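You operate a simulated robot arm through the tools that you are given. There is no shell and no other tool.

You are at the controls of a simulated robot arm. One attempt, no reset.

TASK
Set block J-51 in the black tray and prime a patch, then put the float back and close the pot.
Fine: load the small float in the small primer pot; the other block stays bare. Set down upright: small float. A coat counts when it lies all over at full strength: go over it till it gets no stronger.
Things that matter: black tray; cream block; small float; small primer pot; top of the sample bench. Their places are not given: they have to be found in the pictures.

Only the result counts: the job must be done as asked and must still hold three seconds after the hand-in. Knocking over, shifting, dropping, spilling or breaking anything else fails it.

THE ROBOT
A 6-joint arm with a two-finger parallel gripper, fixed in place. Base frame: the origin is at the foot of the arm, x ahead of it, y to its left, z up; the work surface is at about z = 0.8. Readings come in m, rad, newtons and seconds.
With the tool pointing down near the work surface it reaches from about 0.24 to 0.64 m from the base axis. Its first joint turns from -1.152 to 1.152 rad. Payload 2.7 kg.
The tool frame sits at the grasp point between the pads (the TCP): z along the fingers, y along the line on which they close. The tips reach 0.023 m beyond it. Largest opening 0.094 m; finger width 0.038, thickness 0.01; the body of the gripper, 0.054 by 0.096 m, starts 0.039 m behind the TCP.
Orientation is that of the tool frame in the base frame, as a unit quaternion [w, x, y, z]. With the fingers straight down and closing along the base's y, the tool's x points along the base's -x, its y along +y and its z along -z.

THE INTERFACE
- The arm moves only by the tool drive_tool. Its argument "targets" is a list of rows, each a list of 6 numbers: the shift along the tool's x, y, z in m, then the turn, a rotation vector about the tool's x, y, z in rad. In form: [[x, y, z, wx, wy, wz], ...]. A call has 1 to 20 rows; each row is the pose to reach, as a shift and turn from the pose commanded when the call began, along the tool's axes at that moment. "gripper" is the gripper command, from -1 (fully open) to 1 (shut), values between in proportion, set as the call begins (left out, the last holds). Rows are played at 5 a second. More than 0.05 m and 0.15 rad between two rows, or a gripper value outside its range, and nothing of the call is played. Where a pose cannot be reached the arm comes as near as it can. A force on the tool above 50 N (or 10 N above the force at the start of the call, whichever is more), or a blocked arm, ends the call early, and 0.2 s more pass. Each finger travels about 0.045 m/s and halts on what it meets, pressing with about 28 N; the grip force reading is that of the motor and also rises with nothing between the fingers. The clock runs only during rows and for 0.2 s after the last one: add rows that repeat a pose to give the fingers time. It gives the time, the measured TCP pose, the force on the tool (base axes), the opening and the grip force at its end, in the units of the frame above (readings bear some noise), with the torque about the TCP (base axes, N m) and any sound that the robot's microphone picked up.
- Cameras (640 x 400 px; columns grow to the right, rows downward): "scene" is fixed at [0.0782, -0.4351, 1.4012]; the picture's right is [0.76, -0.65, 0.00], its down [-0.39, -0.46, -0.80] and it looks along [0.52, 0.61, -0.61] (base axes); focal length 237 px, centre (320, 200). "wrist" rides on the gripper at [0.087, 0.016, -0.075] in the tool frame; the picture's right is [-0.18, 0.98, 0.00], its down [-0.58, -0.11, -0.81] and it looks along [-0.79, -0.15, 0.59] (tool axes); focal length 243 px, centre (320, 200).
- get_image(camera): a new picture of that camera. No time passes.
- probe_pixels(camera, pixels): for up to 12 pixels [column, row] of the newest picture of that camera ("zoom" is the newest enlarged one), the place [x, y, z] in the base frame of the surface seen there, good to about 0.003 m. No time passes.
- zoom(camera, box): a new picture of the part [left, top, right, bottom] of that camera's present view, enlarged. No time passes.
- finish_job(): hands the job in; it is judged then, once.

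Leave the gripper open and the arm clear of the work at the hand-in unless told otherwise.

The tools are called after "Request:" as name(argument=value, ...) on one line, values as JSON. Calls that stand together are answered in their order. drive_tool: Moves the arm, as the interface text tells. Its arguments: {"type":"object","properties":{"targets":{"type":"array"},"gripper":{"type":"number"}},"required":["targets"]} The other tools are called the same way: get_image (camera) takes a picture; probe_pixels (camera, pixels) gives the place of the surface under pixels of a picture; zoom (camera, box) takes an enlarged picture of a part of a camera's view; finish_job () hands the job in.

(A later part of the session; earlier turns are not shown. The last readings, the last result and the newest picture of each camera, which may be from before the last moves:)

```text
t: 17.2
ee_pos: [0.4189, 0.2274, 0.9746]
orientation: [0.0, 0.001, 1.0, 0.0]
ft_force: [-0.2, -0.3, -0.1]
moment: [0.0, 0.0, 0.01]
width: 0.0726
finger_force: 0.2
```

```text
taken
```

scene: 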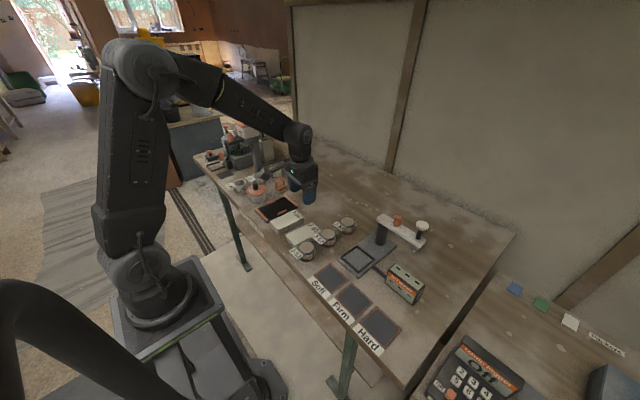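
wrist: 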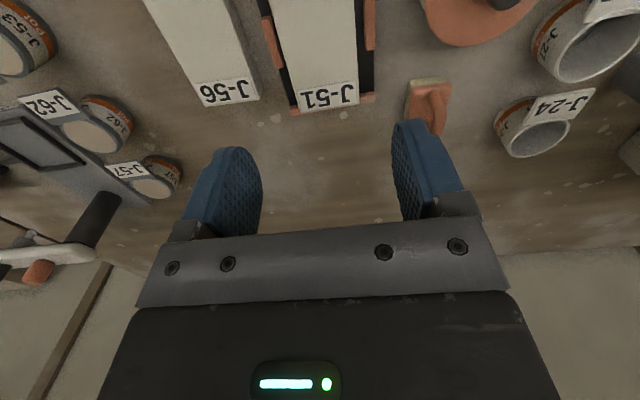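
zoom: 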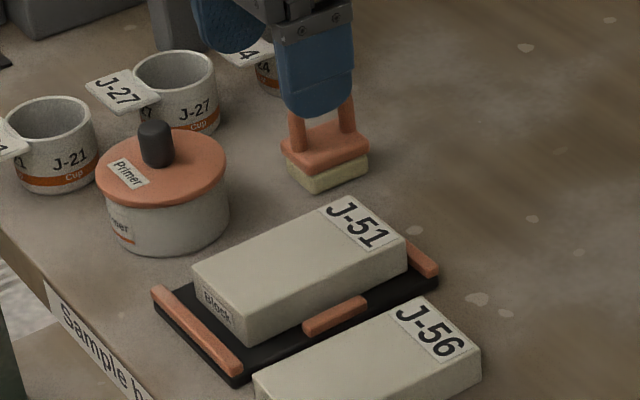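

J-51 sits flat in the tray. Next is the primer pot. I'll zoom in to find the lid's centre and the knob's dimensions.

Request:
zoom(camera="scene", box=[248, 176, 280, 206])

Request:
zoom(camera="wrist", box=[400, 0, 560, 100])

```text
13.33 times, centred on (264, 191) of scene
```

zoom: 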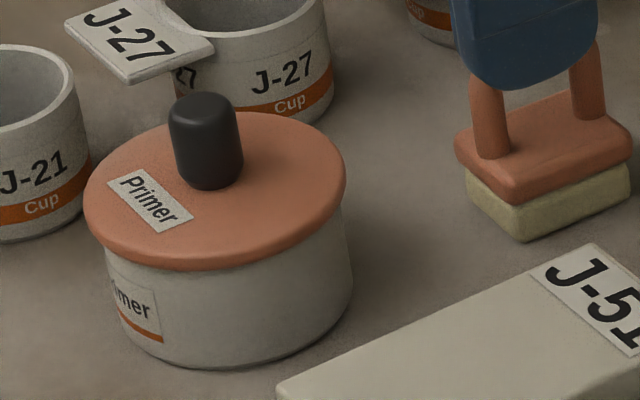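

```text
4.00 times, centred on (480, 50) of wrist
```

zoom: 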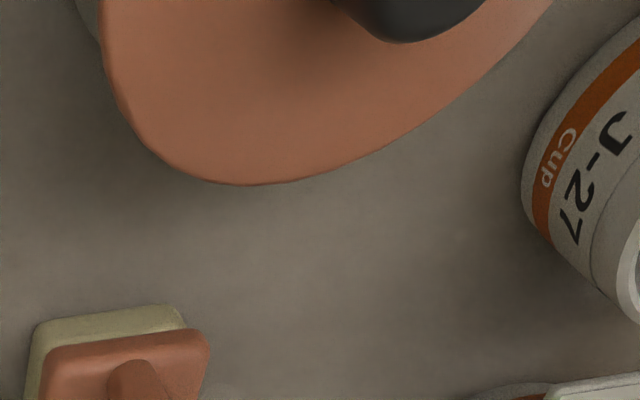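

Request:
zoom(camera="scene", box=[248, 176, 280, 206])

Request:
probe_pixels(camera="zoom", pixels=[[90, 195], [340, 185], [150, 255], [255, 260], [255, 117], [130, 130], [320, 235], [205, 98], [205, 105], [172, 130], [238, 130], [206, 180]])

Request:
probe_pixels(camera="zoom", pixels=[[205, 125], [205, 140], [180, 110], [230, 110], [205, 187], [300, 130], [95, 170], [200, 265], [208, 368], [300, 340], [120, 320], [345, 285]])

```text
13.33 times, centred on (264, 191) of scene
```

zoom: 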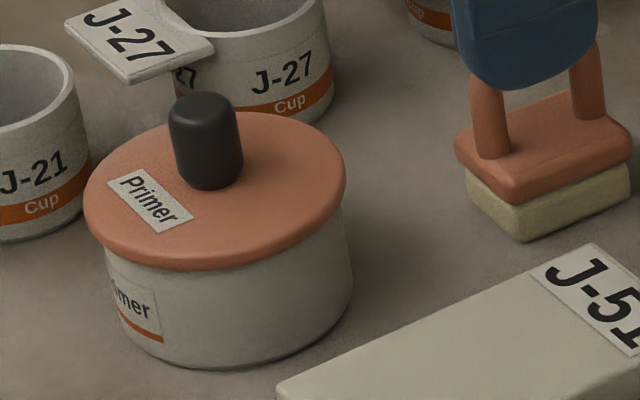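

```text
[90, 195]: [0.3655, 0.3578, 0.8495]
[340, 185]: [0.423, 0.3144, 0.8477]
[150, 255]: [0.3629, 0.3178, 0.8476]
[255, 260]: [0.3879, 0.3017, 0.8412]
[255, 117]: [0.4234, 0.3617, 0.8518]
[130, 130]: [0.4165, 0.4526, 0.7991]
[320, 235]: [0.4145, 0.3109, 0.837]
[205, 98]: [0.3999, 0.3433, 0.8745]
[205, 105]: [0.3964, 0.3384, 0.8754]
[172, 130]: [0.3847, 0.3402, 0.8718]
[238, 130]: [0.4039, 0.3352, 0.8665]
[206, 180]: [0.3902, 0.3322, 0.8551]
```

```text
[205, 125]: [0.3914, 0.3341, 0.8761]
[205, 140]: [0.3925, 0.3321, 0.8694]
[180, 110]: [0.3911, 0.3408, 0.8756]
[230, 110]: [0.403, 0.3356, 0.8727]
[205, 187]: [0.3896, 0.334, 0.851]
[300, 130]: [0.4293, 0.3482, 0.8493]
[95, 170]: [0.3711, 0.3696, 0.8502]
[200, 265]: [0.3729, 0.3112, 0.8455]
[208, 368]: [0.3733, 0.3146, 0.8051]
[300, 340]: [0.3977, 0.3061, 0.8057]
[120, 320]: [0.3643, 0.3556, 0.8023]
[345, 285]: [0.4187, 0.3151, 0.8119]
```

The lid top is at z≈0.849, centred at about (0.396, 0.338) with radius ≈0.037. The knob is about 0.02 across and its top is at z≈0.876. Before going there, I'll probe the neighbouring cups and candidate free bench space for the lid near (0.56, 0.20).

Request:
zoom(camera="scene", box=[224, 160, 304, 210])

Request:
probe_pixels(camera="scene", pixels=[[258, 175], [250, 172], [259, 183], [253, 178], [242, 185], [233, 182], [239, 189], [280, 173], [310, 195], [320, 205], [330, 195], [345, 205]])

```text
8.00 times, centred on (264, 185) of scene
```

zoom: 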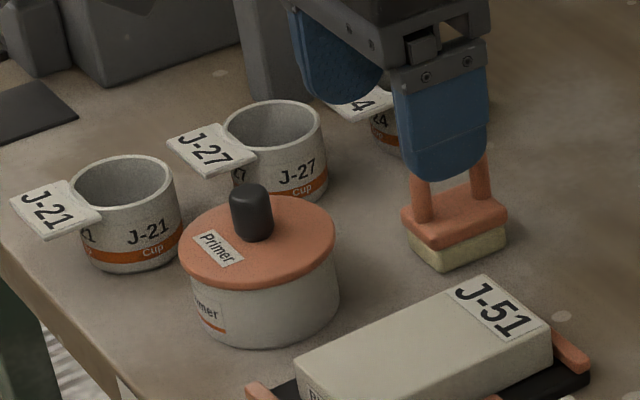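

```text
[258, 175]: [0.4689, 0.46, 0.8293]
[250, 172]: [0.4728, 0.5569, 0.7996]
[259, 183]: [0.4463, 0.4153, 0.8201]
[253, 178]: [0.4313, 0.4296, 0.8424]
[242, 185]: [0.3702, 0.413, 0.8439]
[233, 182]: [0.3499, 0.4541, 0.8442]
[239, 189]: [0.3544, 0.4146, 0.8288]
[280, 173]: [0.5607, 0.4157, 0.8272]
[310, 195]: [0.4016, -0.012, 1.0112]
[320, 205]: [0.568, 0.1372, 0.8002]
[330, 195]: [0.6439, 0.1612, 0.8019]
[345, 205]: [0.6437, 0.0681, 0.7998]
```

The cups start at y≈0.415, clear of the fingers. Bench near (0.565, 0.17) is free for the lid. I'll move above the knob with the opening at about 0.047.

Request:
drive_tool(targets=[[0.007, 0.037, 0, 0, 0, 0], [0.014, 0.074, 0, 0, 0, 0], [0.021, 0.1115, 0, 0, 0, 0], [0.021, 0.1115, 0.03, 0, 0, 0], [0.021, 0.1115, 0.06, 0, 0, 0], [0.021, 0.1115, 0.06, 0, 0, 0]], gripper=0.0)

Request:
zoom(camera="scene", box=[232, 155, 296, 205])

Request:
get_image(camera="wrist")

```text
t: 18.6
ee_pos: [0.3937, 0.34, 0.913]
orientation: [0.0, 0.0, 1.0, 0.001]
ft_force: [0.3, 0.2, -0.1]
moment: [0.02, 0.01, -0.01]
width: 0.0469
finger_force: 0.2
```

```text
8.00 times, centred on (264, 180) of scene
```

zoom: 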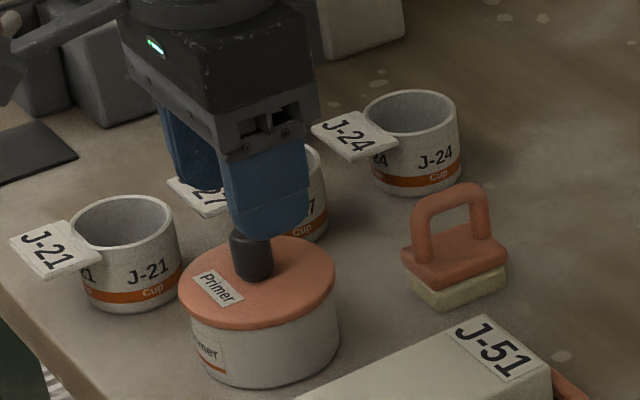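

```text
taken
```

wrist: 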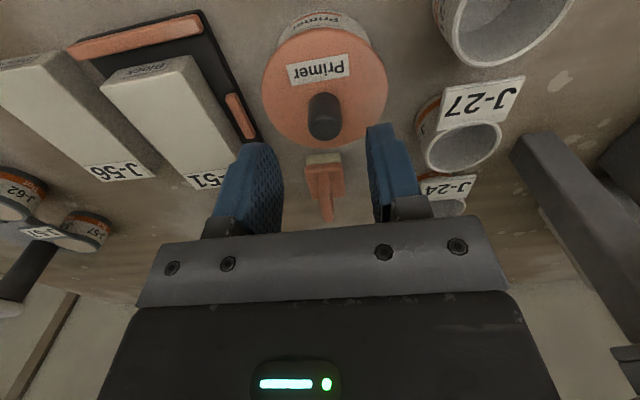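

The fingers straddle the knob. I'll probe the knob and lid from the wrist view to confirm the centre.

Request:
probe_pixels(camera="wrist", pixels=[[323, 125], [312, 120], [338, 118], [323, 100], [323, 136], [266, 90], [384, 80], [325, 32], [325, 150], [340, 130], [310, 130], [323, 115]])

```text
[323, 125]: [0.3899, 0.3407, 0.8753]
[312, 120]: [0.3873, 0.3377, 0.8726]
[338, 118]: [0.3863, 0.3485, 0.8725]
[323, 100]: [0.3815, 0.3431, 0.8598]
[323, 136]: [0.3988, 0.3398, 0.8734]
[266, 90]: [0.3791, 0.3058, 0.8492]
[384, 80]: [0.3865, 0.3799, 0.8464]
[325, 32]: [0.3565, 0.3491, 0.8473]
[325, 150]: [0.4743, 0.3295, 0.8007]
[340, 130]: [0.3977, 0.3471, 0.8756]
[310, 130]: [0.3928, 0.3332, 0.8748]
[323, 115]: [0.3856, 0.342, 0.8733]
```

Knob centre ≈ (0.394, 0.340), matching the TCP. I'll descend to z≈0.877.

Request:
drive_tool(targets=[[0, 0, 0.015, 0, 0, 0], [0, 0, 0.027, 0, 0, 0], [0, 0, 0.035, 0, 0, 0]])

```text
t: 19.4
ee_pos: [0.3961, 0.3372, 0.8806]
orientation: [-0.001, 0.001, 1.0, 0.001]
ft_force: [-0.6, -0.1, -0.3]
moment: [-0.01, 0.02, -0.01]
width: 0.0469
finger_force: 0.0
```

No contact; I'll lower 2 mm more and close on the knob.

Request:
drive_tool(targets=[[0, 0, 0.002, 0, 0, 0]])

Request:
drive_tool(targets=[[0, 0, 0, 0, 0, 0], [0, 0, 0, 0, 0, 0], [0, 0, 0, 0, 0, 0], [0, 0, 0, 0, 0, 0]], gripper=1)

```text
t: 19.8
ee_pos: [0.3952, 0.3367, 0.8779]
orientation: [0.0, 0.001, 1.0, 0.001]
ft_force: [0.4, -0.6, 0.5]
moment: [0.0, -0.02, 0.01]
width: 0.0469
finger_force: 0.0
```

```text
t: 20.8
ee_pos: [0.3964, 0.337, 0.8779]
orientation: [0.0, 0.001, 1.0, 0.0]
ft_force: [-1.1, -0.1, 1.2]
moment: [-0.09, -0.01, -0.05]
width: 0.0185
finger_force: 28.1
heard: snap
```

The gripper closed on the knob at 0.0185 wide, and there was a "snap" sound. I'll look before moving on.

Request:
zoom(camera="scene", box=[232, 155, 296, 205])

Request:
get_image(camera="wrist")

```text
8.00 times, centred on (264, 180) of scene
```

zoom: 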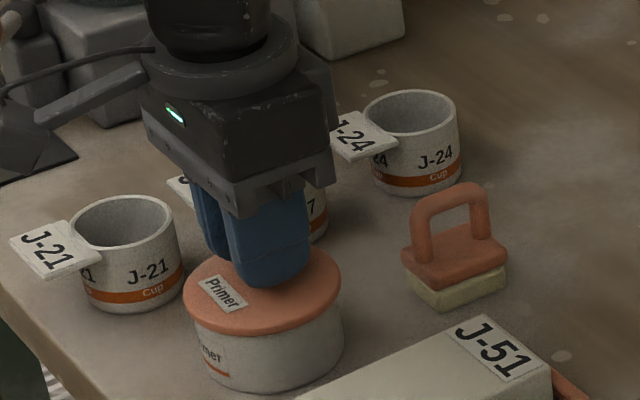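

```text
taken
```

wrist: 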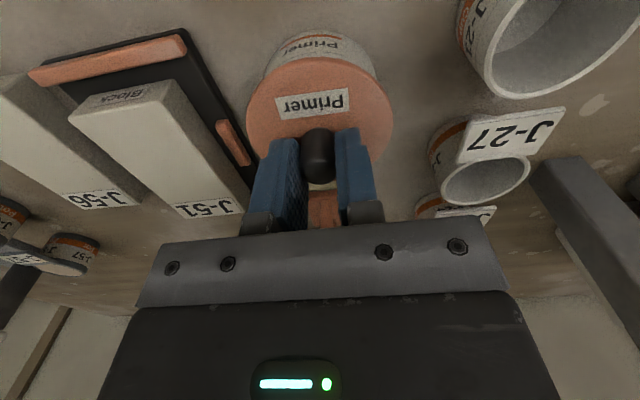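

The knob is between the fingers and the pot shifted about 2 mm as the fingers centred. Nothing looks broken; the snap may be the lid's seal. I'll lift slowly by 12 mm and check whether the lid separates.

Request:
drive_tool(targets=[[0, 0, -0.002, 0, 0, 0], [0, 0, -0.005, 0, 0, 0], [0, 0, -0.008, 0, 0, 0], [0, 0, -0.012, 0, 0, 0]])

Request:
zoom(camera="scene", box=[232, 155, 296, 205])

```text
t: 21.8
ee_pos: [0.3952, 0.3382, 0.8905]
orientation: [0.0, 0.002, 1.0, 0.0]
ft_force: [-0.5, -0.1, -0.1]
moment: [-0.01, -0.01, -0.01]
width: 0.0181
finger_force: 28.3
```

```text
8.00 times, centred on (264, 180) of scene
```

zoom: 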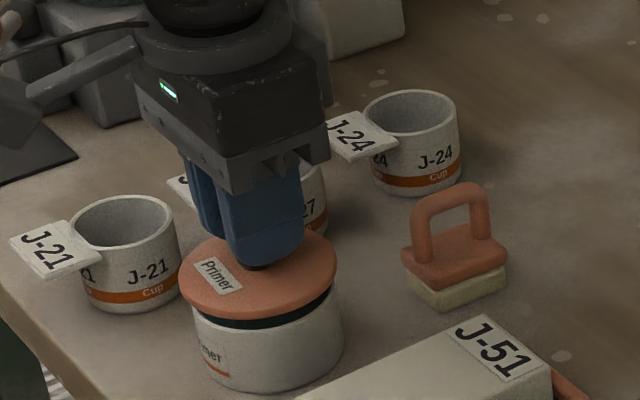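

The lid has come off cleanly and the pot stays put. I'll lift it to z≈0.94 and carry it over free bench at (0.565, 0.17).

Request:
drive_tool(targets=[[0, 0, -0.025, 0, 0, 0], [0, 0, -0.05, 0, 0, 0], [-0.028, -0.028, -0.05, 0, 0, 0], [-0.056, -0.056, -0.05, 0, 0, 0], [-0.084, -0.084, -0.05, 0, 0, 0], [-0.112, -0.112, -0.05, 0, 0, 0], [-0.14, -0.14, -0.05, 0, 0, 0], [-0.17, -0.168, -0.05, 0, 0, 0], [-0.17, -0.168, -0.02, 0, 0, 0], [-0.17, -0.168, 0.005, 0, 0, 0]])

Request:
get_image(camera="scene")

Request:
zoom(camera="scene", box=[240, 150, 360, 230])

```text
t: 24.0
ee_pos: [0.5682, 0.1691, 0.882]
orientation: [0.0, 0.001, 1.0, 0.0]
ft_force: [-0.6, 0.8, 0.3]
moment: [0.0, -0.01, -0.04]
width: 0.0181
finger_force: 28.3
```

```text
taken
```

scene: 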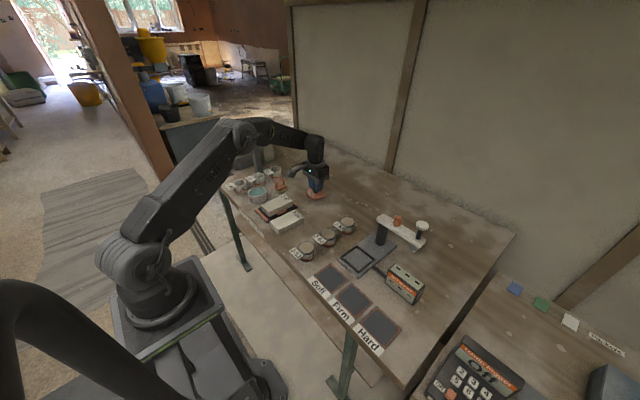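

```text
5.00 times, centred on (300, 190) of scene
```

zoom: 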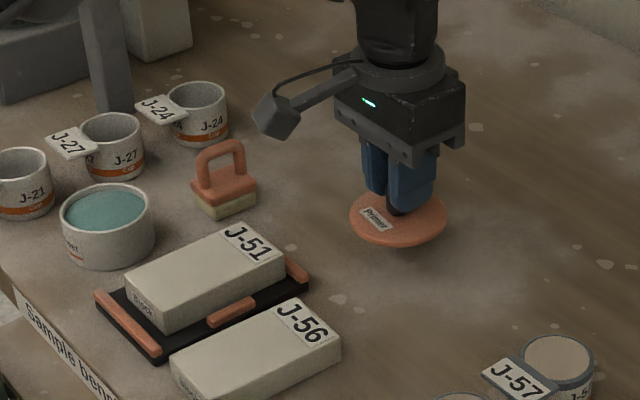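

The open pot shows teal primer near the rim. I'll lower the lid toward the bench to z≈0.846, then step down to contact.

Request:
drive_tool(targets=[[0, 0, 0.015, 0, 0, 0], [0, 0, 0.028, 0, 0, 0], [0, 0, 0.036, 0, 0, 0]])

Request:
drive_tool(targets=[[0, 0, 0.001, 0, 0, 0], [0, 0, 0.002, 0, 0, 0]])

Request:
drive_tool(targets=[[0, 0, 0.001, 0, 0, 0], [0, 0, 0.002, 0, 0, 0]])

```text
t: 24.8
ee_pos: [0.5663, 0.1694, 0.8473]
orientation: [0.0, 0.001, 1.0, 0.001]
ft_force: [0.0, 0.0, -0.2]
moment: [0.0, 0.01, -0.03]
width: 0.0184
finger_force: 28.5
```

```text
t: 25.4
ee_pos: [0.5655, 0.1677, 0.8463]
orientation: [0.0, 0.001, 1.0, 0.001]
ft_force: [1.0, 0.1, -0.9]
moment: [0.0, 0.0, 0.02]
width: 0.0185
finger_force: 27.7
```

```text
t: 26.0
ee_pos: [0.5653, 0.1688, 0.8436]
orientation: [0.0, 0.001, 1.0, 0.001]
ft_force: [0.6, 0.2, 0.7]
moment: [0.01, 0.01, 0.0]
width: 0.0183
finger_force: 27.8
```

Not yet firmly in contact. I'll keep stepping down by 1–2 mm.

Request:
drive_tool(targets=[[0, 0, 0.001, 0, 0, 0], [0, 0, 0.002, 0, 0, 0]])

Request:
zoom(camera="scene", box=[290, 165, 354, 205])

```text
t: 26.6
ee_pos: [0.5654, 0.169, 0.8423]
orientation: [0.0, 0.001, 1.0, 0.001]
ft_force: [-0.1, -0.2, 0.4]
moment: [0.03, -0.02, 0.01]
width: 0.0182
finger_force: 28.4
```

```text
10.00 times, centred on (322, 185) of scene
```

zoom: 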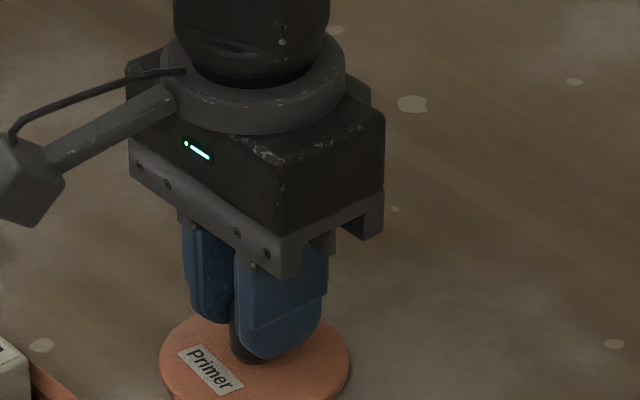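

Request:
drive_tool(targets=[[0, 0, 0.001, 0, 0, 0], [0, 0, 0.002, 0, 0, 0]])

Request:
drive_tool(targets=[[0, 0, 0.001, 0, 0, 0], [0, 0, 0.002, 0, 0, 0]])

```text
t: 27.2
ee_pos: [0.566, 0.1692, 0.8405]
orientation: [0.001, 0.001, 1.0, 0.001]
ft_force: [-2.4, -2.7, 8.9]
moment: [-0.07, 0.2, 0.05]
width: 0.0184
finger_force: 28.7
```

```text
t: 27.8
ee_pos: [0.5663, 0.1686, 0.8413]
orientation: [0.003, 0.001, 1.0, 0.002]
ft_force: [-2.1, -2.6, 19.8]
moment: [-0.11, 0.09, 0.05]
width: 0.0185
finger_force: 28.1
```

The lid is on the bench (contact at z≈0.841), and I pressed a little more than needed. I'll ease up 2.5 mm, then release.

Request:
drive_tool(targets=[[0, 0, -0.0015, 0, 0, 0], [0, 0, -0.0025, 0, 0, 0]])

```text
t: 28.4
ee_pos: [0.5639, 0.1706, 0.8409]
orientation: [-0.001, 0.001, 1.0, 0.0]
ft_force: [1.4, -1.0, 4.8]
moment: [0.0, -0.26, -0.01]
width: 0.0186
finger_force: 27.7
```

Request:
drive_tool(targets=[[0, 0, -0.0005, 0, 0, 0], [0, 0, -0.0005, 0, 0, 0], [0, 0, -0.0005, 0, 0, 0]], gripper=0.1)

Request:
drive_tool(targets=[[0, 0, -0.02, 0, 0, 0], [0, 0, -0.05, 0, 0, 0], [0, 0, -0.09, 0, 0, 0]])

Request:
zoom(camera="scene", box=[240, 150, 360, 230])

Request:
zoom(camera="scene", box=[244, 165, 308, 205])

```text
t: 29.2
ee_pos: [0.5652, 0.169, 0.8423]
orientation: [0.0, 0.001, 1.0, 0.001]
ft_force: [0.1, 0.6, -0.1]
moment: [0.01, 0.01, 0.01]
width: 0.0422
finger_force: 0.1
```

```text
t: 30.0
ee_pos: [0.5675, 0.1692, 0.9312]
orientation: [0.0, 0.001, 1.0, 0.0]
ft_force: [-0.6, -0.3, -0.3]
moment: [0.02, 0.01, 0.0]
width: 0.0426
finger_force: 0.1
```

```text
5.00 times, centred on (300, 190) of scene
```

zoom: 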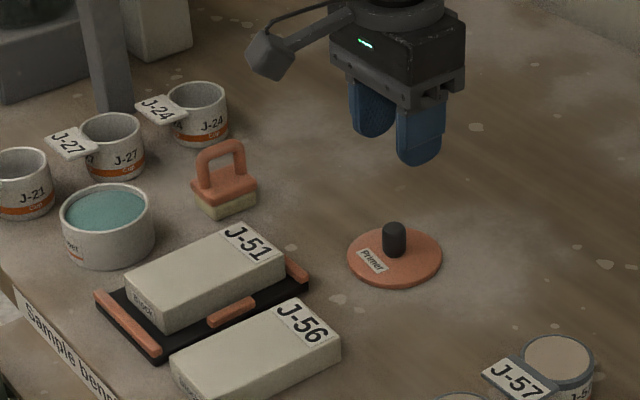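

```text
10.00 times, centred on (276, 185) of scene
```

zoom: 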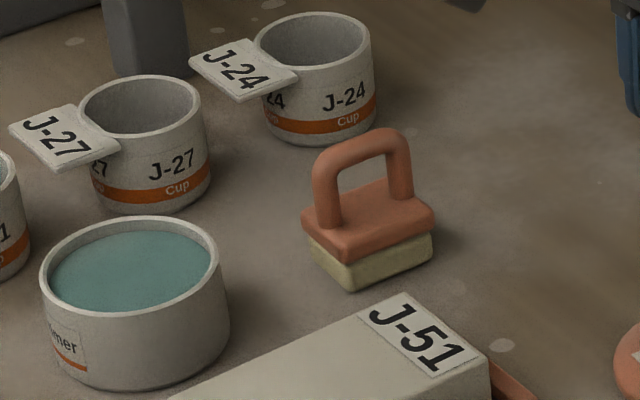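

The lid rests upright on the bench. Now I'll probe the float (arch, plate and pad corners), the pot rim and the primer surface.

Request:
probe_pixels(camera="zoom", pixels=[[325, 170], [360, 137], [400, 150], [305, 220], [432, 208], [345, 250], [348, 288], [430, 260], [310, 245], [365, 200], [395, 185], [340, 215]])

Request:
probe_pixels(camera="zoom", pixels=[[130, 265], [80, 260], [180, 250], [45, 260], [215, 245], [130, 310], [130, 219], [80, 295], [190, 290], [60, 240], [130, 240], [130, 290]])

```text
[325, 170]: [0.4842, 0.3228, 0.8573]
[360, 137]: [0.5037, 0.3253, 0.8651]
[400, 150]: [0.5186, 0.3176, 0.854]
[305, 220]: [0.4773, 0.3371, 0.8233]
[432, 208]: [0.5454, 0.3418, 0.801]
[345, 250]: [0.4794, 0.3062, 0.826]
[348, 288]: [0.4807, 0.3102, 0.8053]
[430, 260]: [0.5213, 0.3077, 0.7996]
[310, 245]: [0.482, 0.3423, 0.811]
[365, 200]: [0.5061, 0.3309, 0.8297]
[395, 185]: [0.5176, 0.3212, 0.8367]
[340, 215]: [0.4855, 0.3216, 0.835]
```

```text
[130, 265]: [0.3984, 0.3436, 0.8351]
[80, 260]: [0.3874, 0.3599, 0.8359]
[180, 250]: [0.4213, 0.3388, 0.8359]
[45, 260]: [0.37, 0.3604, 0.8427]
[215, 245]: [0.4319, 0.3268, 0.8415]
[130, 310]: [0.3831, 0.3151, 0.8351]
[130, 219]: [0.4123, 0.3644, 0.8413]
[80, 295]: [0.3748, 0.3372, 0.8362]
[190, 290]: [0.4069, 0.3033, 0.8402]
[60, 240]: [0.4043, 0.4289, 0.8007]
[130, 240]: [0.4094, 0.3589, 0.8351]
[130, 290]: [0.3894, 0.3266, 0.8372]
```

Primer surface z≈0.8355, pot rim ≈0.842, pot centre ≈(0.397, 0.337). The float is centred near (0.5005, 0.3215) with its arch along x, arch top z≈0.866 and plate top ≈0.828. I'll move above the float.

Request:
drive_tool(targets=[[0.016, 0.038, 0, 0, 0, 0], [0.032, 0.076, 0, 0, 0, 0], [0.048, 0.114, 0, 0, 0, 0], [0.0655, 0.1525, 0, 0, 0, 0], [0.0655, 0.1525, 0.02, 0, 0, 0], [0.0655, 0.1525, 0.02, 0, 0, 0]], gripper=0.15)

Request:
zoom(camera="scene", box=[250, 150, 314, 200])

Request:
get_image(camera="wrist")

```text
t: 31.4
ee_pos: [0.498, 0.3239, 0.9103]
orientation: [0.0, 0.001, 1.0, 0.0]
ft_force: [-0.9, -0.3, -0.1]
moment: [0.01, -0.01, 0.03]
width: 0.04
finger_force: 0.0
```

```text
8.00 times, centred on (282, 175) of scene
```

zoom: 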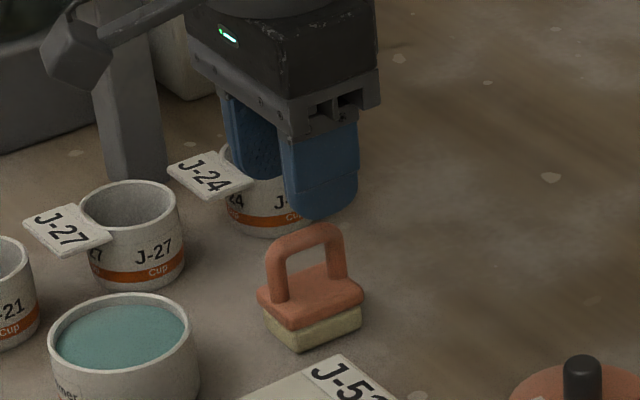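

```text
taken
```

wrist: 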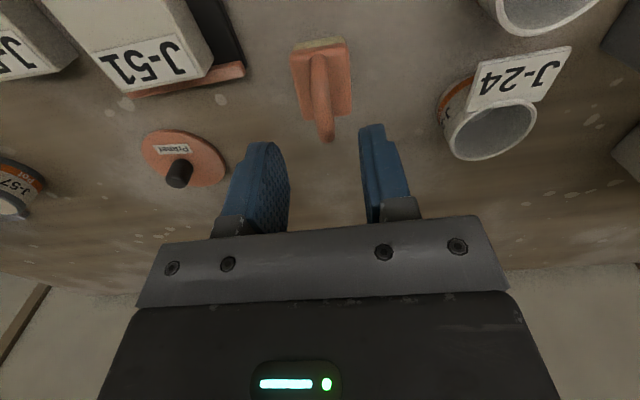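

The wrist view shows the arch at about (320, 95). I'll probe it and the plate edges to refine the centre.

Request:
zoom(camera="wrist", box=[270, 20, 370, 150])

```text
3.08 times, centred on (320, 85) of wrist
```

zoom: 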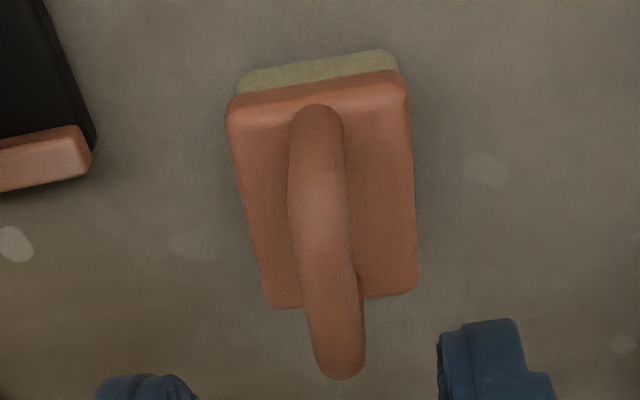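

Request:
probe_pixels(camera="zoom", pixels=[[232, 110], [403, 90], [272, 300], [413, 285], [318, 200], [320, 150], [330, 260], [340, 330], [340, 365], [318, 115], [270, 85], [380, 70]])

```text
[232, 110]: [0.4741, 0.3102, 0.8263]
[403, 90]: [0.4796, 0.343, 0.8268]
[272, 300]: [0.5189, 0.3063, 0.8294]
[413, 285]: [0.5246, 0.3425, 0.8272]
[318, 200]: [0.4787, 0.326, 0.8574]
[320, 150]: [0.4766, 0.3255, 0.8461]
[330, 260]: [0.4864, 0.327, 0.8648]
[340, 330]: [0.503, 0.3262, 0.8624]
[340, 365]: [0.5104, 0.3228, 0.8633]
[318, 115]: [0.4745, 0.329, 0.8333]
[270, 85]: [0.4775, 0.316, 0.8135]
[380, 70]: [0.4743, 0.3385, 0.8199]
```

Float centre ≈ (0.4995, 0.324), yaw about −0.06. I'll turn the tool slightly to match and descend to z≈0.857 around the handle.

Request:
drive_tool(targets=[[0, 0, 0.01, 0, 0, 0.03], [0, 0, 0.025, 0, 0, 0.06], [0, 0, 0.04, 0, 0, 0.06], [0, 0, 0.053, 0, 0, 0.06]])

Request:
zoom(camera="scene", box=[250, 155, 314, 205])

Request:
zoom(camera="wrist", box=[200, 60, 440, 240])

```text
t: 32.4
ee_pos: [0.5006, 0.3226, 0.8571]
orientation: [0.0, 0.03, 1.0, 0.0]
ft_force: [0.3, -0.5, 0.2]
moment: [-0.03, 0.01, -0.02]
width: 0.0398
finger_force: 0.0
```

```text
8.00 times, centred on (282, 180) of scene
```

zoom: 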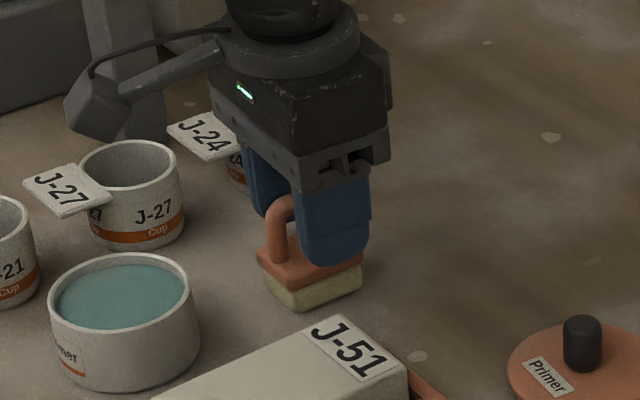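

```text
2.22 times, centred on (320, 150) of wrist
```

zoom: 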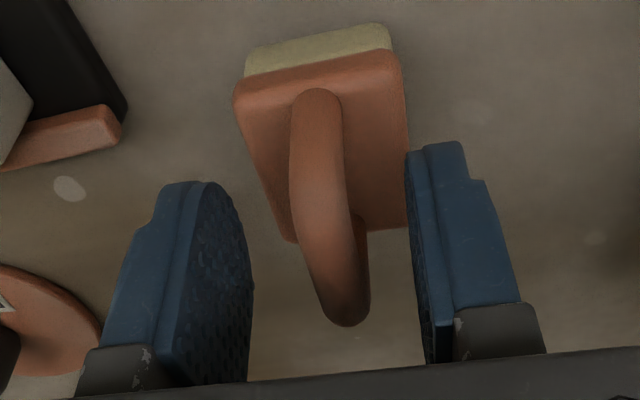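

The handle is between the fingers. I'll close on it.

Request:
drive_tool(targets=[[0, 0, 0, 0, 0, 0], [0, 0, 0, 0, 0, 0], [0, 0, 0, 0, 0, 0], [0, 0, 0, 0, 0, 0]], gripper=1)

Request:
zoom(camera="scene", box=[250, 155, 314, 205])

Request:
zoom(camera="wrist", box=[200, 60, 440, 240])

```text
t: 33.4
ee_pos: [0.4999, 0.3232, 0.8585]
orientation: [0.0, 0.031, 1.0, 0.001]
ft_force: [0.0, -0.3, -0.2]
moment: [0.03, -0.01, 0.02]
width: 0.0104
finger_force: 27.9
```

```text
8.00 times, centred on (282, 180) of scene
```

zoom: 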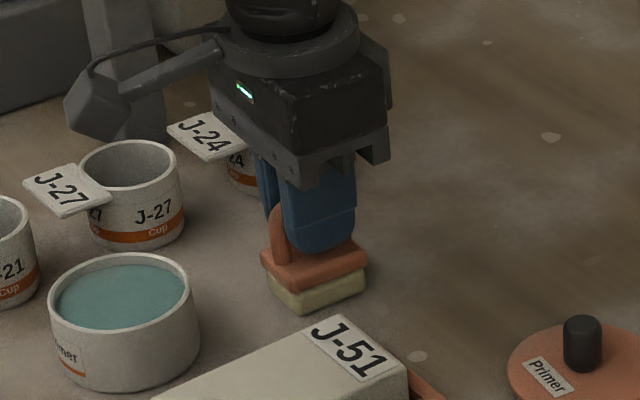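

```text
2.22 times, centred on (320, 150) of wrist
```

zoom: 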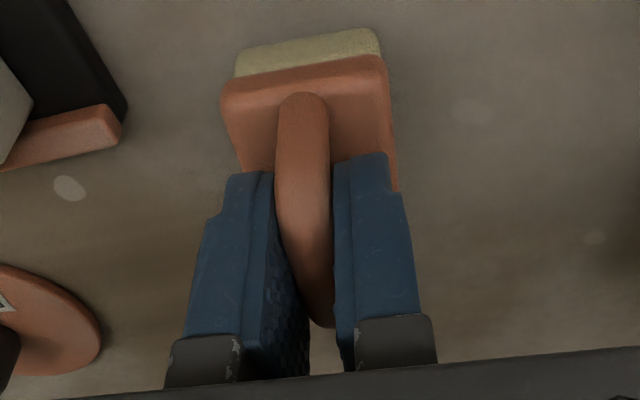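

Gripped the handle (width 0.0104). I'll lift the float to z≈0.925 and view it.

Request:
drive_tool(targets=[[0, 0, -0.005, 0, 0, 0], [0, 0, -0.025, 0, 0, 0], [0, 0, -0.05, 0, 0, 0], [0, 0, -0.07, 0, 0, -0.03], [0, 0, -0.07, 0, 0, -0.06], [0, 0, -0.07, 0, 0, -0.06]])

Request:
zoom(camera="scene", box=[250, 145, 314, 195])

Request:
get_image(camera="wrist")

```text
t: 34.8
ee_pos: [0.5001, 0.3227, 0.9298]
orientation: [0.0, 0.001, 1.0, 0.001]
ft_force: [-0.6, 0.3, -1.0]
moment: [0.01, -0.01, 0.02]
width: 0.0105
finger_force: 28.1
```

```text
8.00 times, centred on (282, 170) of scene
```

zoom: 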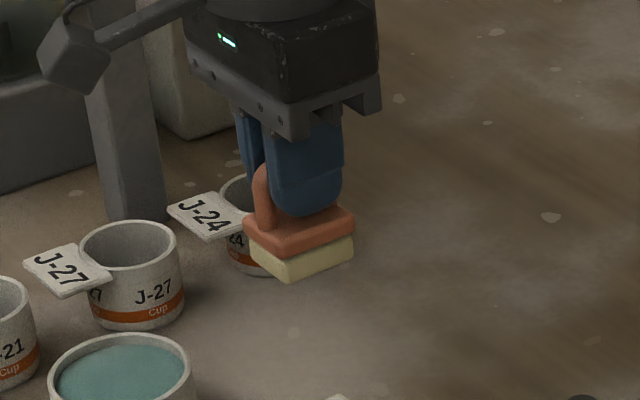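

```text
taken
```

wrist: 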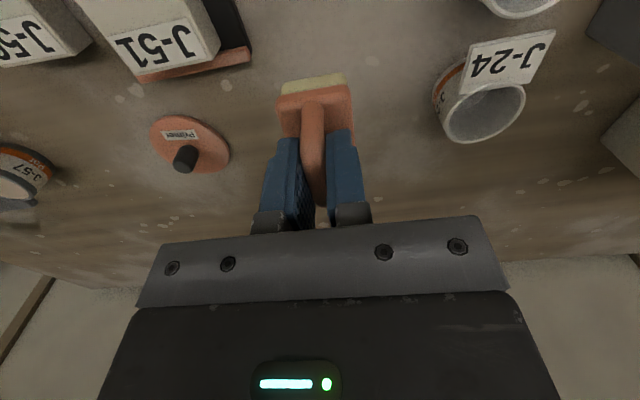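

I'll probe the float's plate and pad edges relative to the TCP.

Request:
zoom(camera="scene", box=[268, 160, 300, 185])

```text
16.00 times, centred on (284, 172) of scene
```

zoom: 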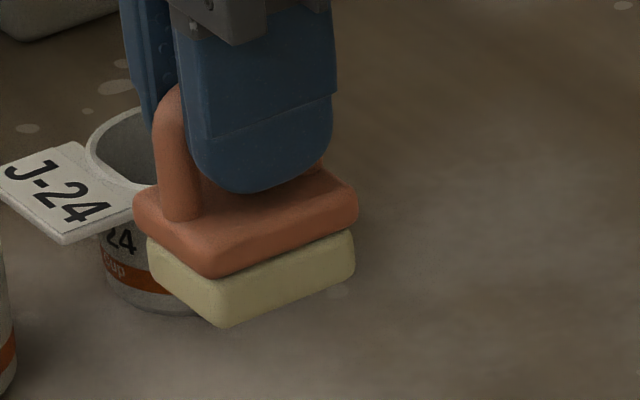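

Request:
probe_pixels(camera="zoom", pixels=[[138, 210], [210, 265], [352, 205], [155, 250], [225, 290], [350, 250], [225, 322], [350, 280], [155, 270], [190, 280], [290, 270], [210, 245]])

Request:
probe_pixels(camera="wrist", pixels=[[280, 100], [350, 90], [281, 130], [350, 125], [300, 87], [340, 80], [284, 92], [345, 78], [312, 120], [314, 150]])

```text
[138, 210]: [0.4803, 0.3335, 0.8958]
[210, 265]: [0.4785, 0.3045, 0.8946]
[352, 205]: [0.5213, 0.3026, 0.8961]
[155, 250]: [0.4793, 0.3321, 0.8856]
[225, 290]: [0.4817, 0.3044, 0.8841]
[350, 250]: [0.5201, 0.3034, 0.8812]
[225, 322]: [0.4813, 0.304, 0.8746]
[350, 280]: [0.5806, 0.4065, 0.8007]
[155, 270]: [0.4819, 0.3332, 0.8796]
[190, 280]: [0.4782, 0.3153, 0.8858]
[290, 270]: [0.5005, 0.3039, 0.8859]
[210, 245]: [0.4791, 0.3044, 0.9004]
```

```text
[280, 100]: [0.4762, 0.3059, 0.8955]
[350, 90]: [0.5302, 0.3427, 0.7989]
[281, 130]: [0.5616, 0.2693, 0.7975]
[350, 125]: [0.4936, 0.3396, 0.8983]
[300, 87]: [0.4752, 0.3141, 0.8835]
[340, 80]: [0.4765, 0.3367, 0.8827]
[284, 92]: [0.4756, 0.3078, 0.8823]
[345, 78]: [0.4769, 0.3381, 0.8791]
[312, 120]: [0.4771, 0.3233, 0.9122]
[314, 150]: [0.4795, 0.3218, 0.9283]
```

The float is centred within 1 mm of the TCP and the pad bottom is about 0.0565 below it. I'll move over the pot at (0.397, 0.337), staying high, then lower to just above the rim and look.

Request:
drive_tool(targets=[[0.035, 0.005, 0, 0, 0, 0], [0.07, 0.01, 0, 0, 0, 0], [0.103, 0.0143, 0, 0, 0, 0], [0.103, 0.0143, 0.012, 0, 0, 0], [0.103, 0.0143, 0.022, 0, 0, 0], [0.103, 0.0143, 0.022, 0, 0, 0]])

Request:
zoom(camera="scene", box=[244, 165, 284, 205])

Request:
get_image(camera="wrist")

```text
t: 36.2
ee_pos: [0.3972, 0.3368, 0.9075]
orientation: [0.0, 0.002, 1.0, 0.0]
ft_force: [-0.1, 0.3, -1.0]
moment: [-0.02, 0.0, -0.01]
width: 0.0104
finger_force: 27.3
```

```text
10.00 times, centred on (264, 185) of scene
```

zoom: 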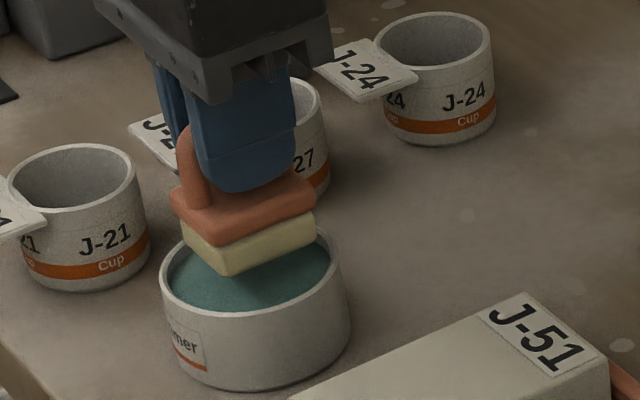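

```text
taken
```

wrist: 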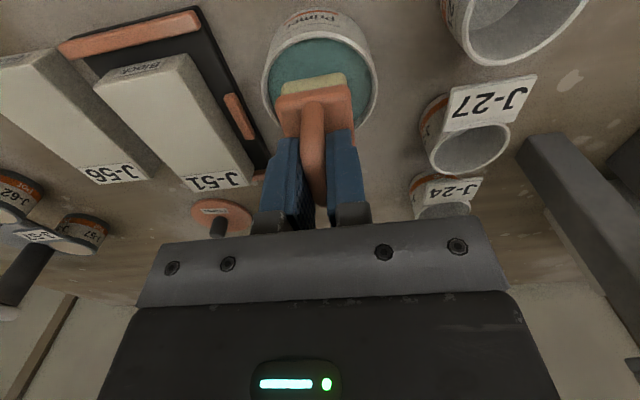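

I'll check the pad against the pot's inner wall more carefully in the wrist view.

Request:
zoom(camera="wrist", box=[240, 0, 400, 140])

```text
2.86 times, centred on (320, 70) of wrist
```

zoom: 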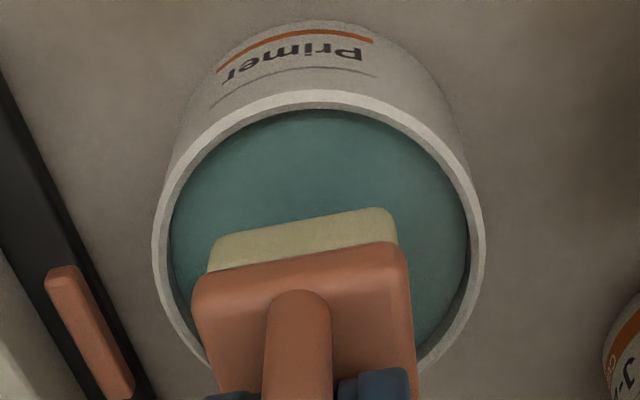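

Request:
probe_pixels(camera="zoom", pixels=[[157, 250], [479, 230], [315, 98], [205, 155], [430, 140], [190, 320], [455, 330], [175, 220], [465, 215], [315, 115], [300, 170], [440, 300]])

Request:
probe_pixels(camera="zoom", pixels=[[212, 262], [212, 245], [385, 225], [385, 212], [300, 240], [395, 240], [200, 300], [405, 300], [165, 285], [476, 280], [260, 118], [375, 112]])

```text
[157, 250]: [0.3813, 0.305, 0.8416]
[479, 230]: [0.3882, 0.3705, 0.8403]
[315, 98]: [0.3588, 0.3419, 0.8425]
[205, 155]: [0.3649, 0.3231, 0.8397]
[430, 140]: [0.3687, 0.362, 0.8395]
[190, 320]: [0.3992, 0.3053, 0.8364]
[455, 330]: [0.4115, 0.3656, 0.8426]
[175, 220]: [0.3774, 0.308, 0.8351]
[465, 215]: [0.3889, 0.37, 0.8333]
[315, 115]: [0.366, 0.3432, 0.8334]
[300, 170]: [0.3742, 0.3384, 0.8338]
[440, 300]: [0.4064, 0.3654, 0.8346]
```

```text
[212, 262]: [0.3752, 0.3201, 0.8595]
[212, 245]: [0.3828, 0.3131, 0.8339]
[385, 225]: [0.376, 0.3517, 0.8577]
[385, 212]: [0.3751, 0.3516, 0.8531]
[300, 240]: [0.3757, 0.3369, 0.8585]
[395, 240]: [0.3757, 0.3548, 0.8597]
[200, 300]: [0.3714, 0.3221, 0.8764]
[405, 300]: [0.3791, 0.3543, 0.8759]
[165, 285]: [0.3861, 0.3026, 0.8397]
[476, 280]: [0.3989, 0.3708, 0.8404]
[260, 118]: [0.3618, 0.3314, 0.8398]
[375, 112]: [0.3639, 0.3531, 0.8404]
```

Pot centre ≈ (0.396, 0.337) and the pad clears the inner wall by a few mm. I'll dip slowly: 16 mm first, watching the force.

Request:
drive_tool(targets=[[0, 0, 0.006, 0, 0, 0], [0, 0, 0.011, 0, 0, 0], [0, 0, 0.016, 0, 0, 0]])

Request:
zoom(camera="scene", box=[244, 165, 284, 205])

```text
t: 37.0
ee_pos: [0.3967, 0.3368, 0.8916]
orientation: [0.001, 0.001, 1.0, 0.001]
ft_force: [-5.1, -3.7, 17.1]
moment: [-0.11, 0.41, 0.0]
width: 0.0105
finger_force: 27.6
```

```text
10.00 times, centred on (264, 185) of scene
```

zoom: 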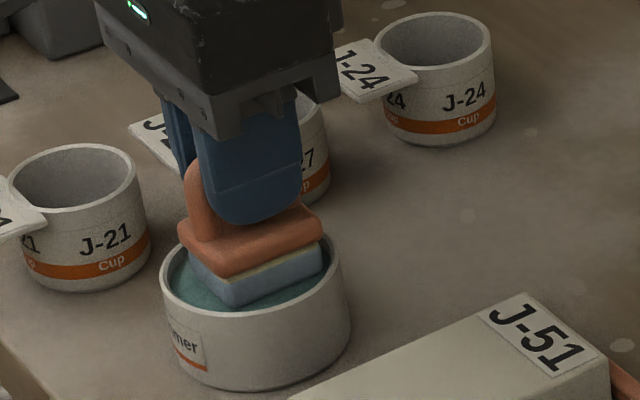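

The pad met the primer surface (17 N) and turned blue, so it's loading. I'll ease up about 1.5 mm to a light contact and hold for a second to load fully.

Request:
drive_tool(targets=[[0, 0, -0.001, 0, 0, 0], [0, 0, -0.001, 0, 0, 0], [0, 0, -0.001, 0, 0, 0], [0, 0, -0.001, 0, 0, 0], [0, 0, -0.001, 0, 0, 0]])

Request:
zoom(camera="scene", box=[244, 165, 284, 205])

```text
t: 38.2
ee_pos: [0.398, 0.3374, 0.8914]
orientation: [0.001, 0.001, 1.0, 0.002]
ft_force: [0.1, 2.0, 15.0]
moment: [0.02, 0.1, 0.02]
width: 0.0104
finger_force: 27.6
```

```text
10.00 times, centred on (264, 185) of scene
```

zoom: 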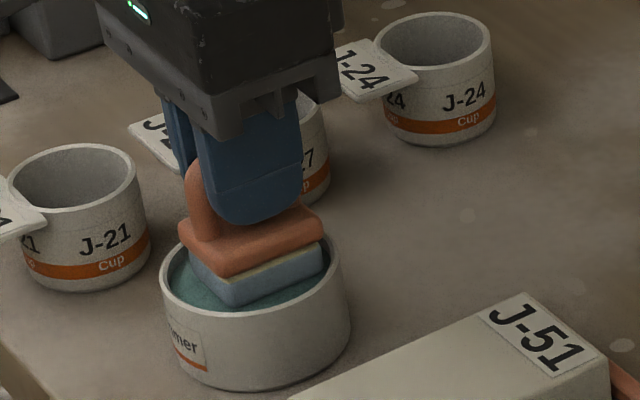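

The pad looks loaded. I'll lift straight up and inspect the pad from the scene view.

Request:
drive_tool(targets=[[0, 0, -0.01, 0, 0, 0], [0, 0, -0.025, 0, 0, 0], [0, 0, -0.04, 0, 0, 0], [0, 0, -0.04, 0, 0, 0]])

Request:
zoom(camera="scene", box=[244, 160, 284, 200])

Request:
zoom(camera="scene", box=[255, 180, 311, 220])

```text
t: 39.2
ee_pos: [0.3975, 0.3368, 0.9331]
orientation: [0.001, 0.0, 1.0, 0.001]
ft_force: [-0.7, 0.1, -0.3]
moment: [0.03, 0.02, -0.02]
width: 0.0106
finger_force: 28.0
```

```text
10.00 times, centred on (264, 180) of scene
```

zoom: 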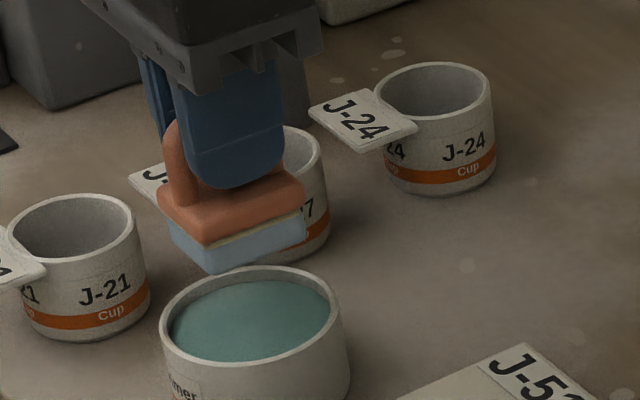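

```text
10.00 times, centred on (283, 200) of scene
```

zoom: 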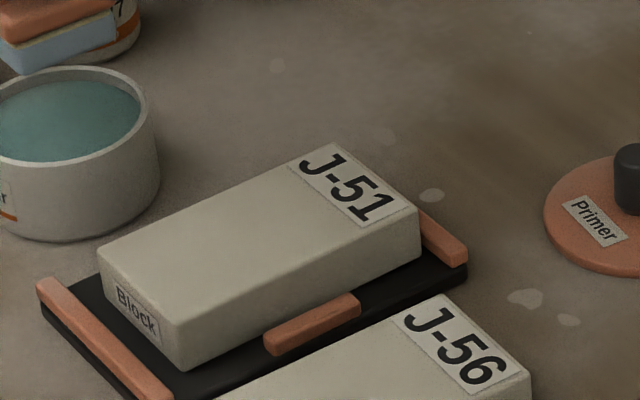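

The pad is loaded pale blue. I'll probe the block top corners and the label boundary for stroke planning.

Request:
probe_pixels(camera="zoom", pixels=[[102, 248], [178, 312], [413, 208], [333, 147], [290, 167], [362, 225], [250, 230], [200, 230], [300, 200], [180, 290], [330, 230], [140, 240]])

```text
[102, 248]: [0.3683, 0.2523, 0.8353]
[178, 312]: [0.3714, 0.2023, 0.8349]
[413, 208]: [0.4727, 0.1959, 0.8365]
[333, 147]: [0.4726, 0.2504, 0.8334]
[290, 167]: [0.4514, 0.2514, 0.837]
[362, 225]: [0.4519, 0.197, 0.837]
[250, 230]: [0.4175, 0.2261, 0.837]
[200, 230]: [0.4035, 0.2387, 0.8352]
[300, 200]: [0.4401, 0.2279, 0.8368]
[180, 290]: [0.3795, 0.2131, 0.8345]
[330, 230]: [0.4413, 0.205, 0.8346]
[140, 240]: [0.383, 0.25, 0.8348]
```

The block top spans x≈0.365–0.475 and y≈0.196–0.2545 at z≈0.8355, with the label beyond x≈0.4515. Pad is about 0.044 × 0.031. I'll move the pad over the block's near end, high-y lane, and hover.

Request:
drive_tool(targets=[[0.002, -0.025, 0, 0, 0, 0], [0.004, -0.05, 0, 0, 0, 0], [0.006, -0.075, 0, 0, 0, 0], [0.008, -0.096, 0, 0, 0, 0], [0.008, -0.096, 0.018, 0, 0, 0], [0.008, -0.096, 0.03, 0, 0, 0], [0.008, -0.096, 0.03, 0, 0, 0]])

Request:
zoom(camera="scene", box=[255, 175, 311, 215])

Request:
get_image(camera="wrist")

```text
t: 40.8
ee_pos: [0.3881, 0.2402, 0.9011]
orientation: [0.0, 0.0, 1.0, 0.001]
ft_force: [0.4, -0.2, -0.7]
moment: [-0.01, 0.01, 0.01]
width: 0.0103
finger_force: 27.9
```

```text
10.00 times, centred on (283, 195) of scene
```

zoom: 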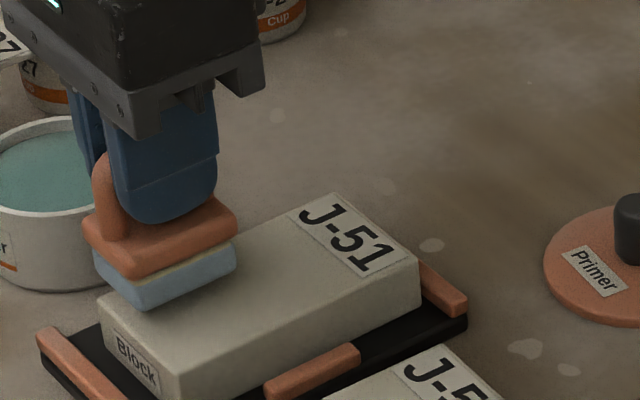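

```text
taken
```

wrist: 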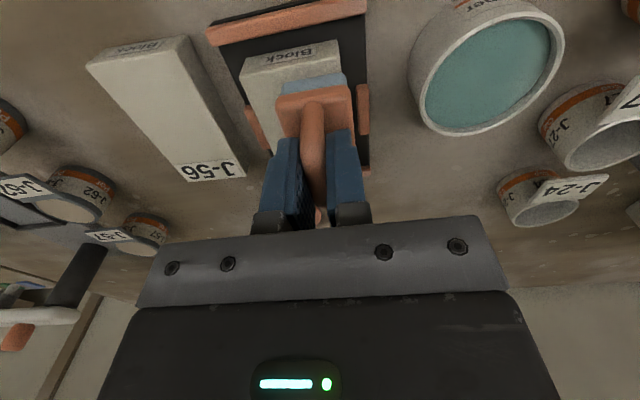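

The pad is just above the block. I'll lower toward contact in small steps.

Request:
drive_tool(targets=[[0, 0, 0.004, 0, 0, 0], [0, 0, 0.007, 0, 0, 0], [0, 0, 0.008, 0, 0, 0]])

```text
t: 41.6
ee_pos: [0.3909, 0.2408, 0.8936]
orientation: [0.0, 0.001, 1.0, 0.001]
ft_force: [-0.7, -0.7, -2.0]
moment: [-0.02, 0.01, -0.02]
width: 0.0107
finger_force: 27.9
```

Request:
drive_tool(targets=[[0, 0, 0.0007, 0, 0, 0], [0, 0, 0.0014, 0, 0, 0]])

```text
t: 42.2
ee_pos: [0.3887, 0.2407, 0.8932]
orientation: [0.001, 0.001, 1.0, 0.001]
ft_force: [0.9, 1.2, 2.6]
moment: [0.01, -0.09, 0.0]
width: 0.0105
finger_force: 28.2
```

Light contact (~4 N). I'll stroke along +x across the high-y lane and back slightly, keeping this height.

Request:
drive_tool(targets=[[0.002, 0, 0.0003, 0, 0, 0], [-0.01, 0, 0.0003, 0, 0, 0], [-0.02, 0, 0.0003, 0, 0, 0], [-0.03, 0, 0.0003, 0, 0, 0], [-0.04, 0, 0.0003, 0, 0, 0]])

Request:
zoom(camera="scene", box=[255, 175, 311, 215])

```text
t: 43.4
ee_pos: [0.4293, 0.242, 0.8913]
orientation: [0.0, 0.001, 1.0, 0.001]
ft_force: [-8.3, 0.5, 17.3]
moment: [-0.07, 0.18, -0.04]
width: 0.0107
finger_force: 28.2
```

```text
10.00 times, centred on (283, 195) of scene
```

zoom: 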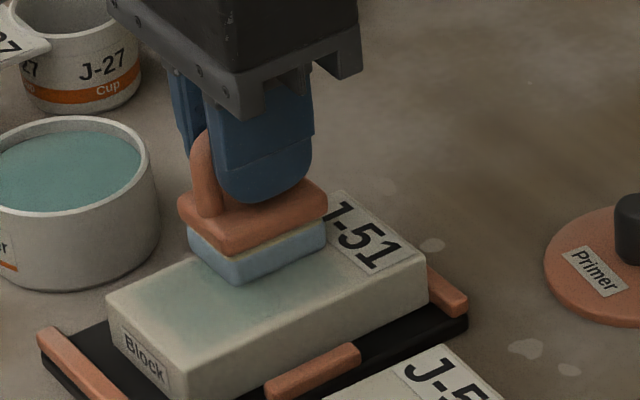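

A faint teal stain is appearing where the pad passed. The force rose to 17 N and the block slid a few mm toward the far rail, so I'll lift briefly to view the coat and use lighter pressure afterwards.

Request:
drive_tool(targets=[[-0.04, 0, -0.012, 0, 0, 0], [-0.04, 0.0, -0.03, 0, 0, 0], [-0.04, 0.03, -0.05, 0, 0, 0], [-0.04, 0.06, -0.06, 0, 0, 0], [-0.04, 0.06, -0.06, 0, 0, 0]])

Request:
zoom(camera="scene", box=[260, 185, 308, 215])

```text
t: 44.6
ee_pos: [0.4698, 0.2993, 0.9518]
orientation: [0.001, 0.0, 1.0, 0.001]
ft_force: [-1.0, 0.4, -0.7]
moment: [0.01, 0.0, -0.01]
width: 0.0105
finger_force: 28.0
```

```text
13.33 times, centred on (284, 200) of scene
```

zoom: 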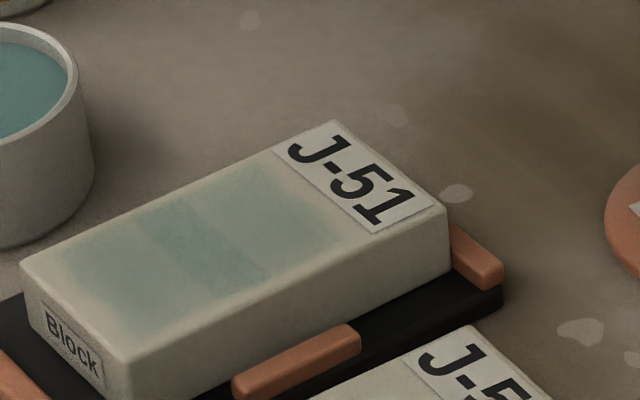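

The stain covers the touched area with a darker strip where the footprints overlapped, so repeated passes strengthen it. I'll probe where the block lies now and the stain's borders.

Request:
probe_pixels(camera="zoom", pixels=[[24, 262], [125, 352], [440, 208], [335, 125], [272, 153], [375, 232], [65, 265], [115, 300], [200, 190], [335, 220], [270, 280], [250, 170]])

Request:
zoom(camera="scene", box=[250, 160, 314, 225])

```text
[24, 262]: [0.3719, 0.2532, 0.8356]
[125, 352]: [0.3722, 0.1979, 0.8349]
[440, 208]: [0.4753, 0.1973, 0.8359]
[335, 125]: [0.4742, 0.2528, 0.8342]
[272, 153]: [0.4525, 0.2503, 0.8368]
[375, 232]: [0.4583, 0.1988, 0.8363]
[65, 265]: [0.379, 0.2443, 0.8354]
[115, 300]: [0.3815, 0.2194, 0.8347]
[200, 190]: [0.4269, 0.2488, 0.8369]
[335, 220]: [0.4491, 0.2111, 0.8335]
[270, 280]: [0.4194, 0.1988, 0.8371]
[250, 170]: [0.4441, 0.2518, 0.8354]
```

```text
6.15 times, centred on (282, 192) of scene
```

zoom: 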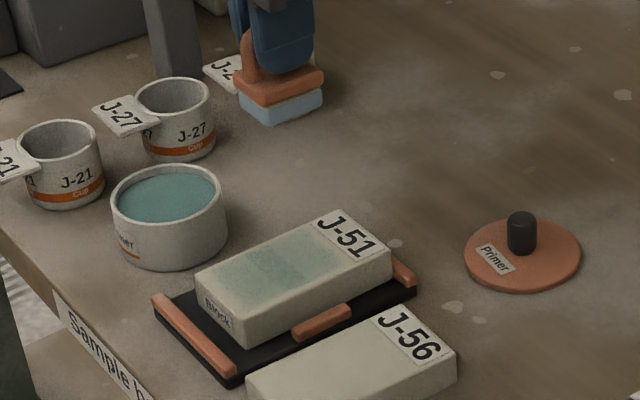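

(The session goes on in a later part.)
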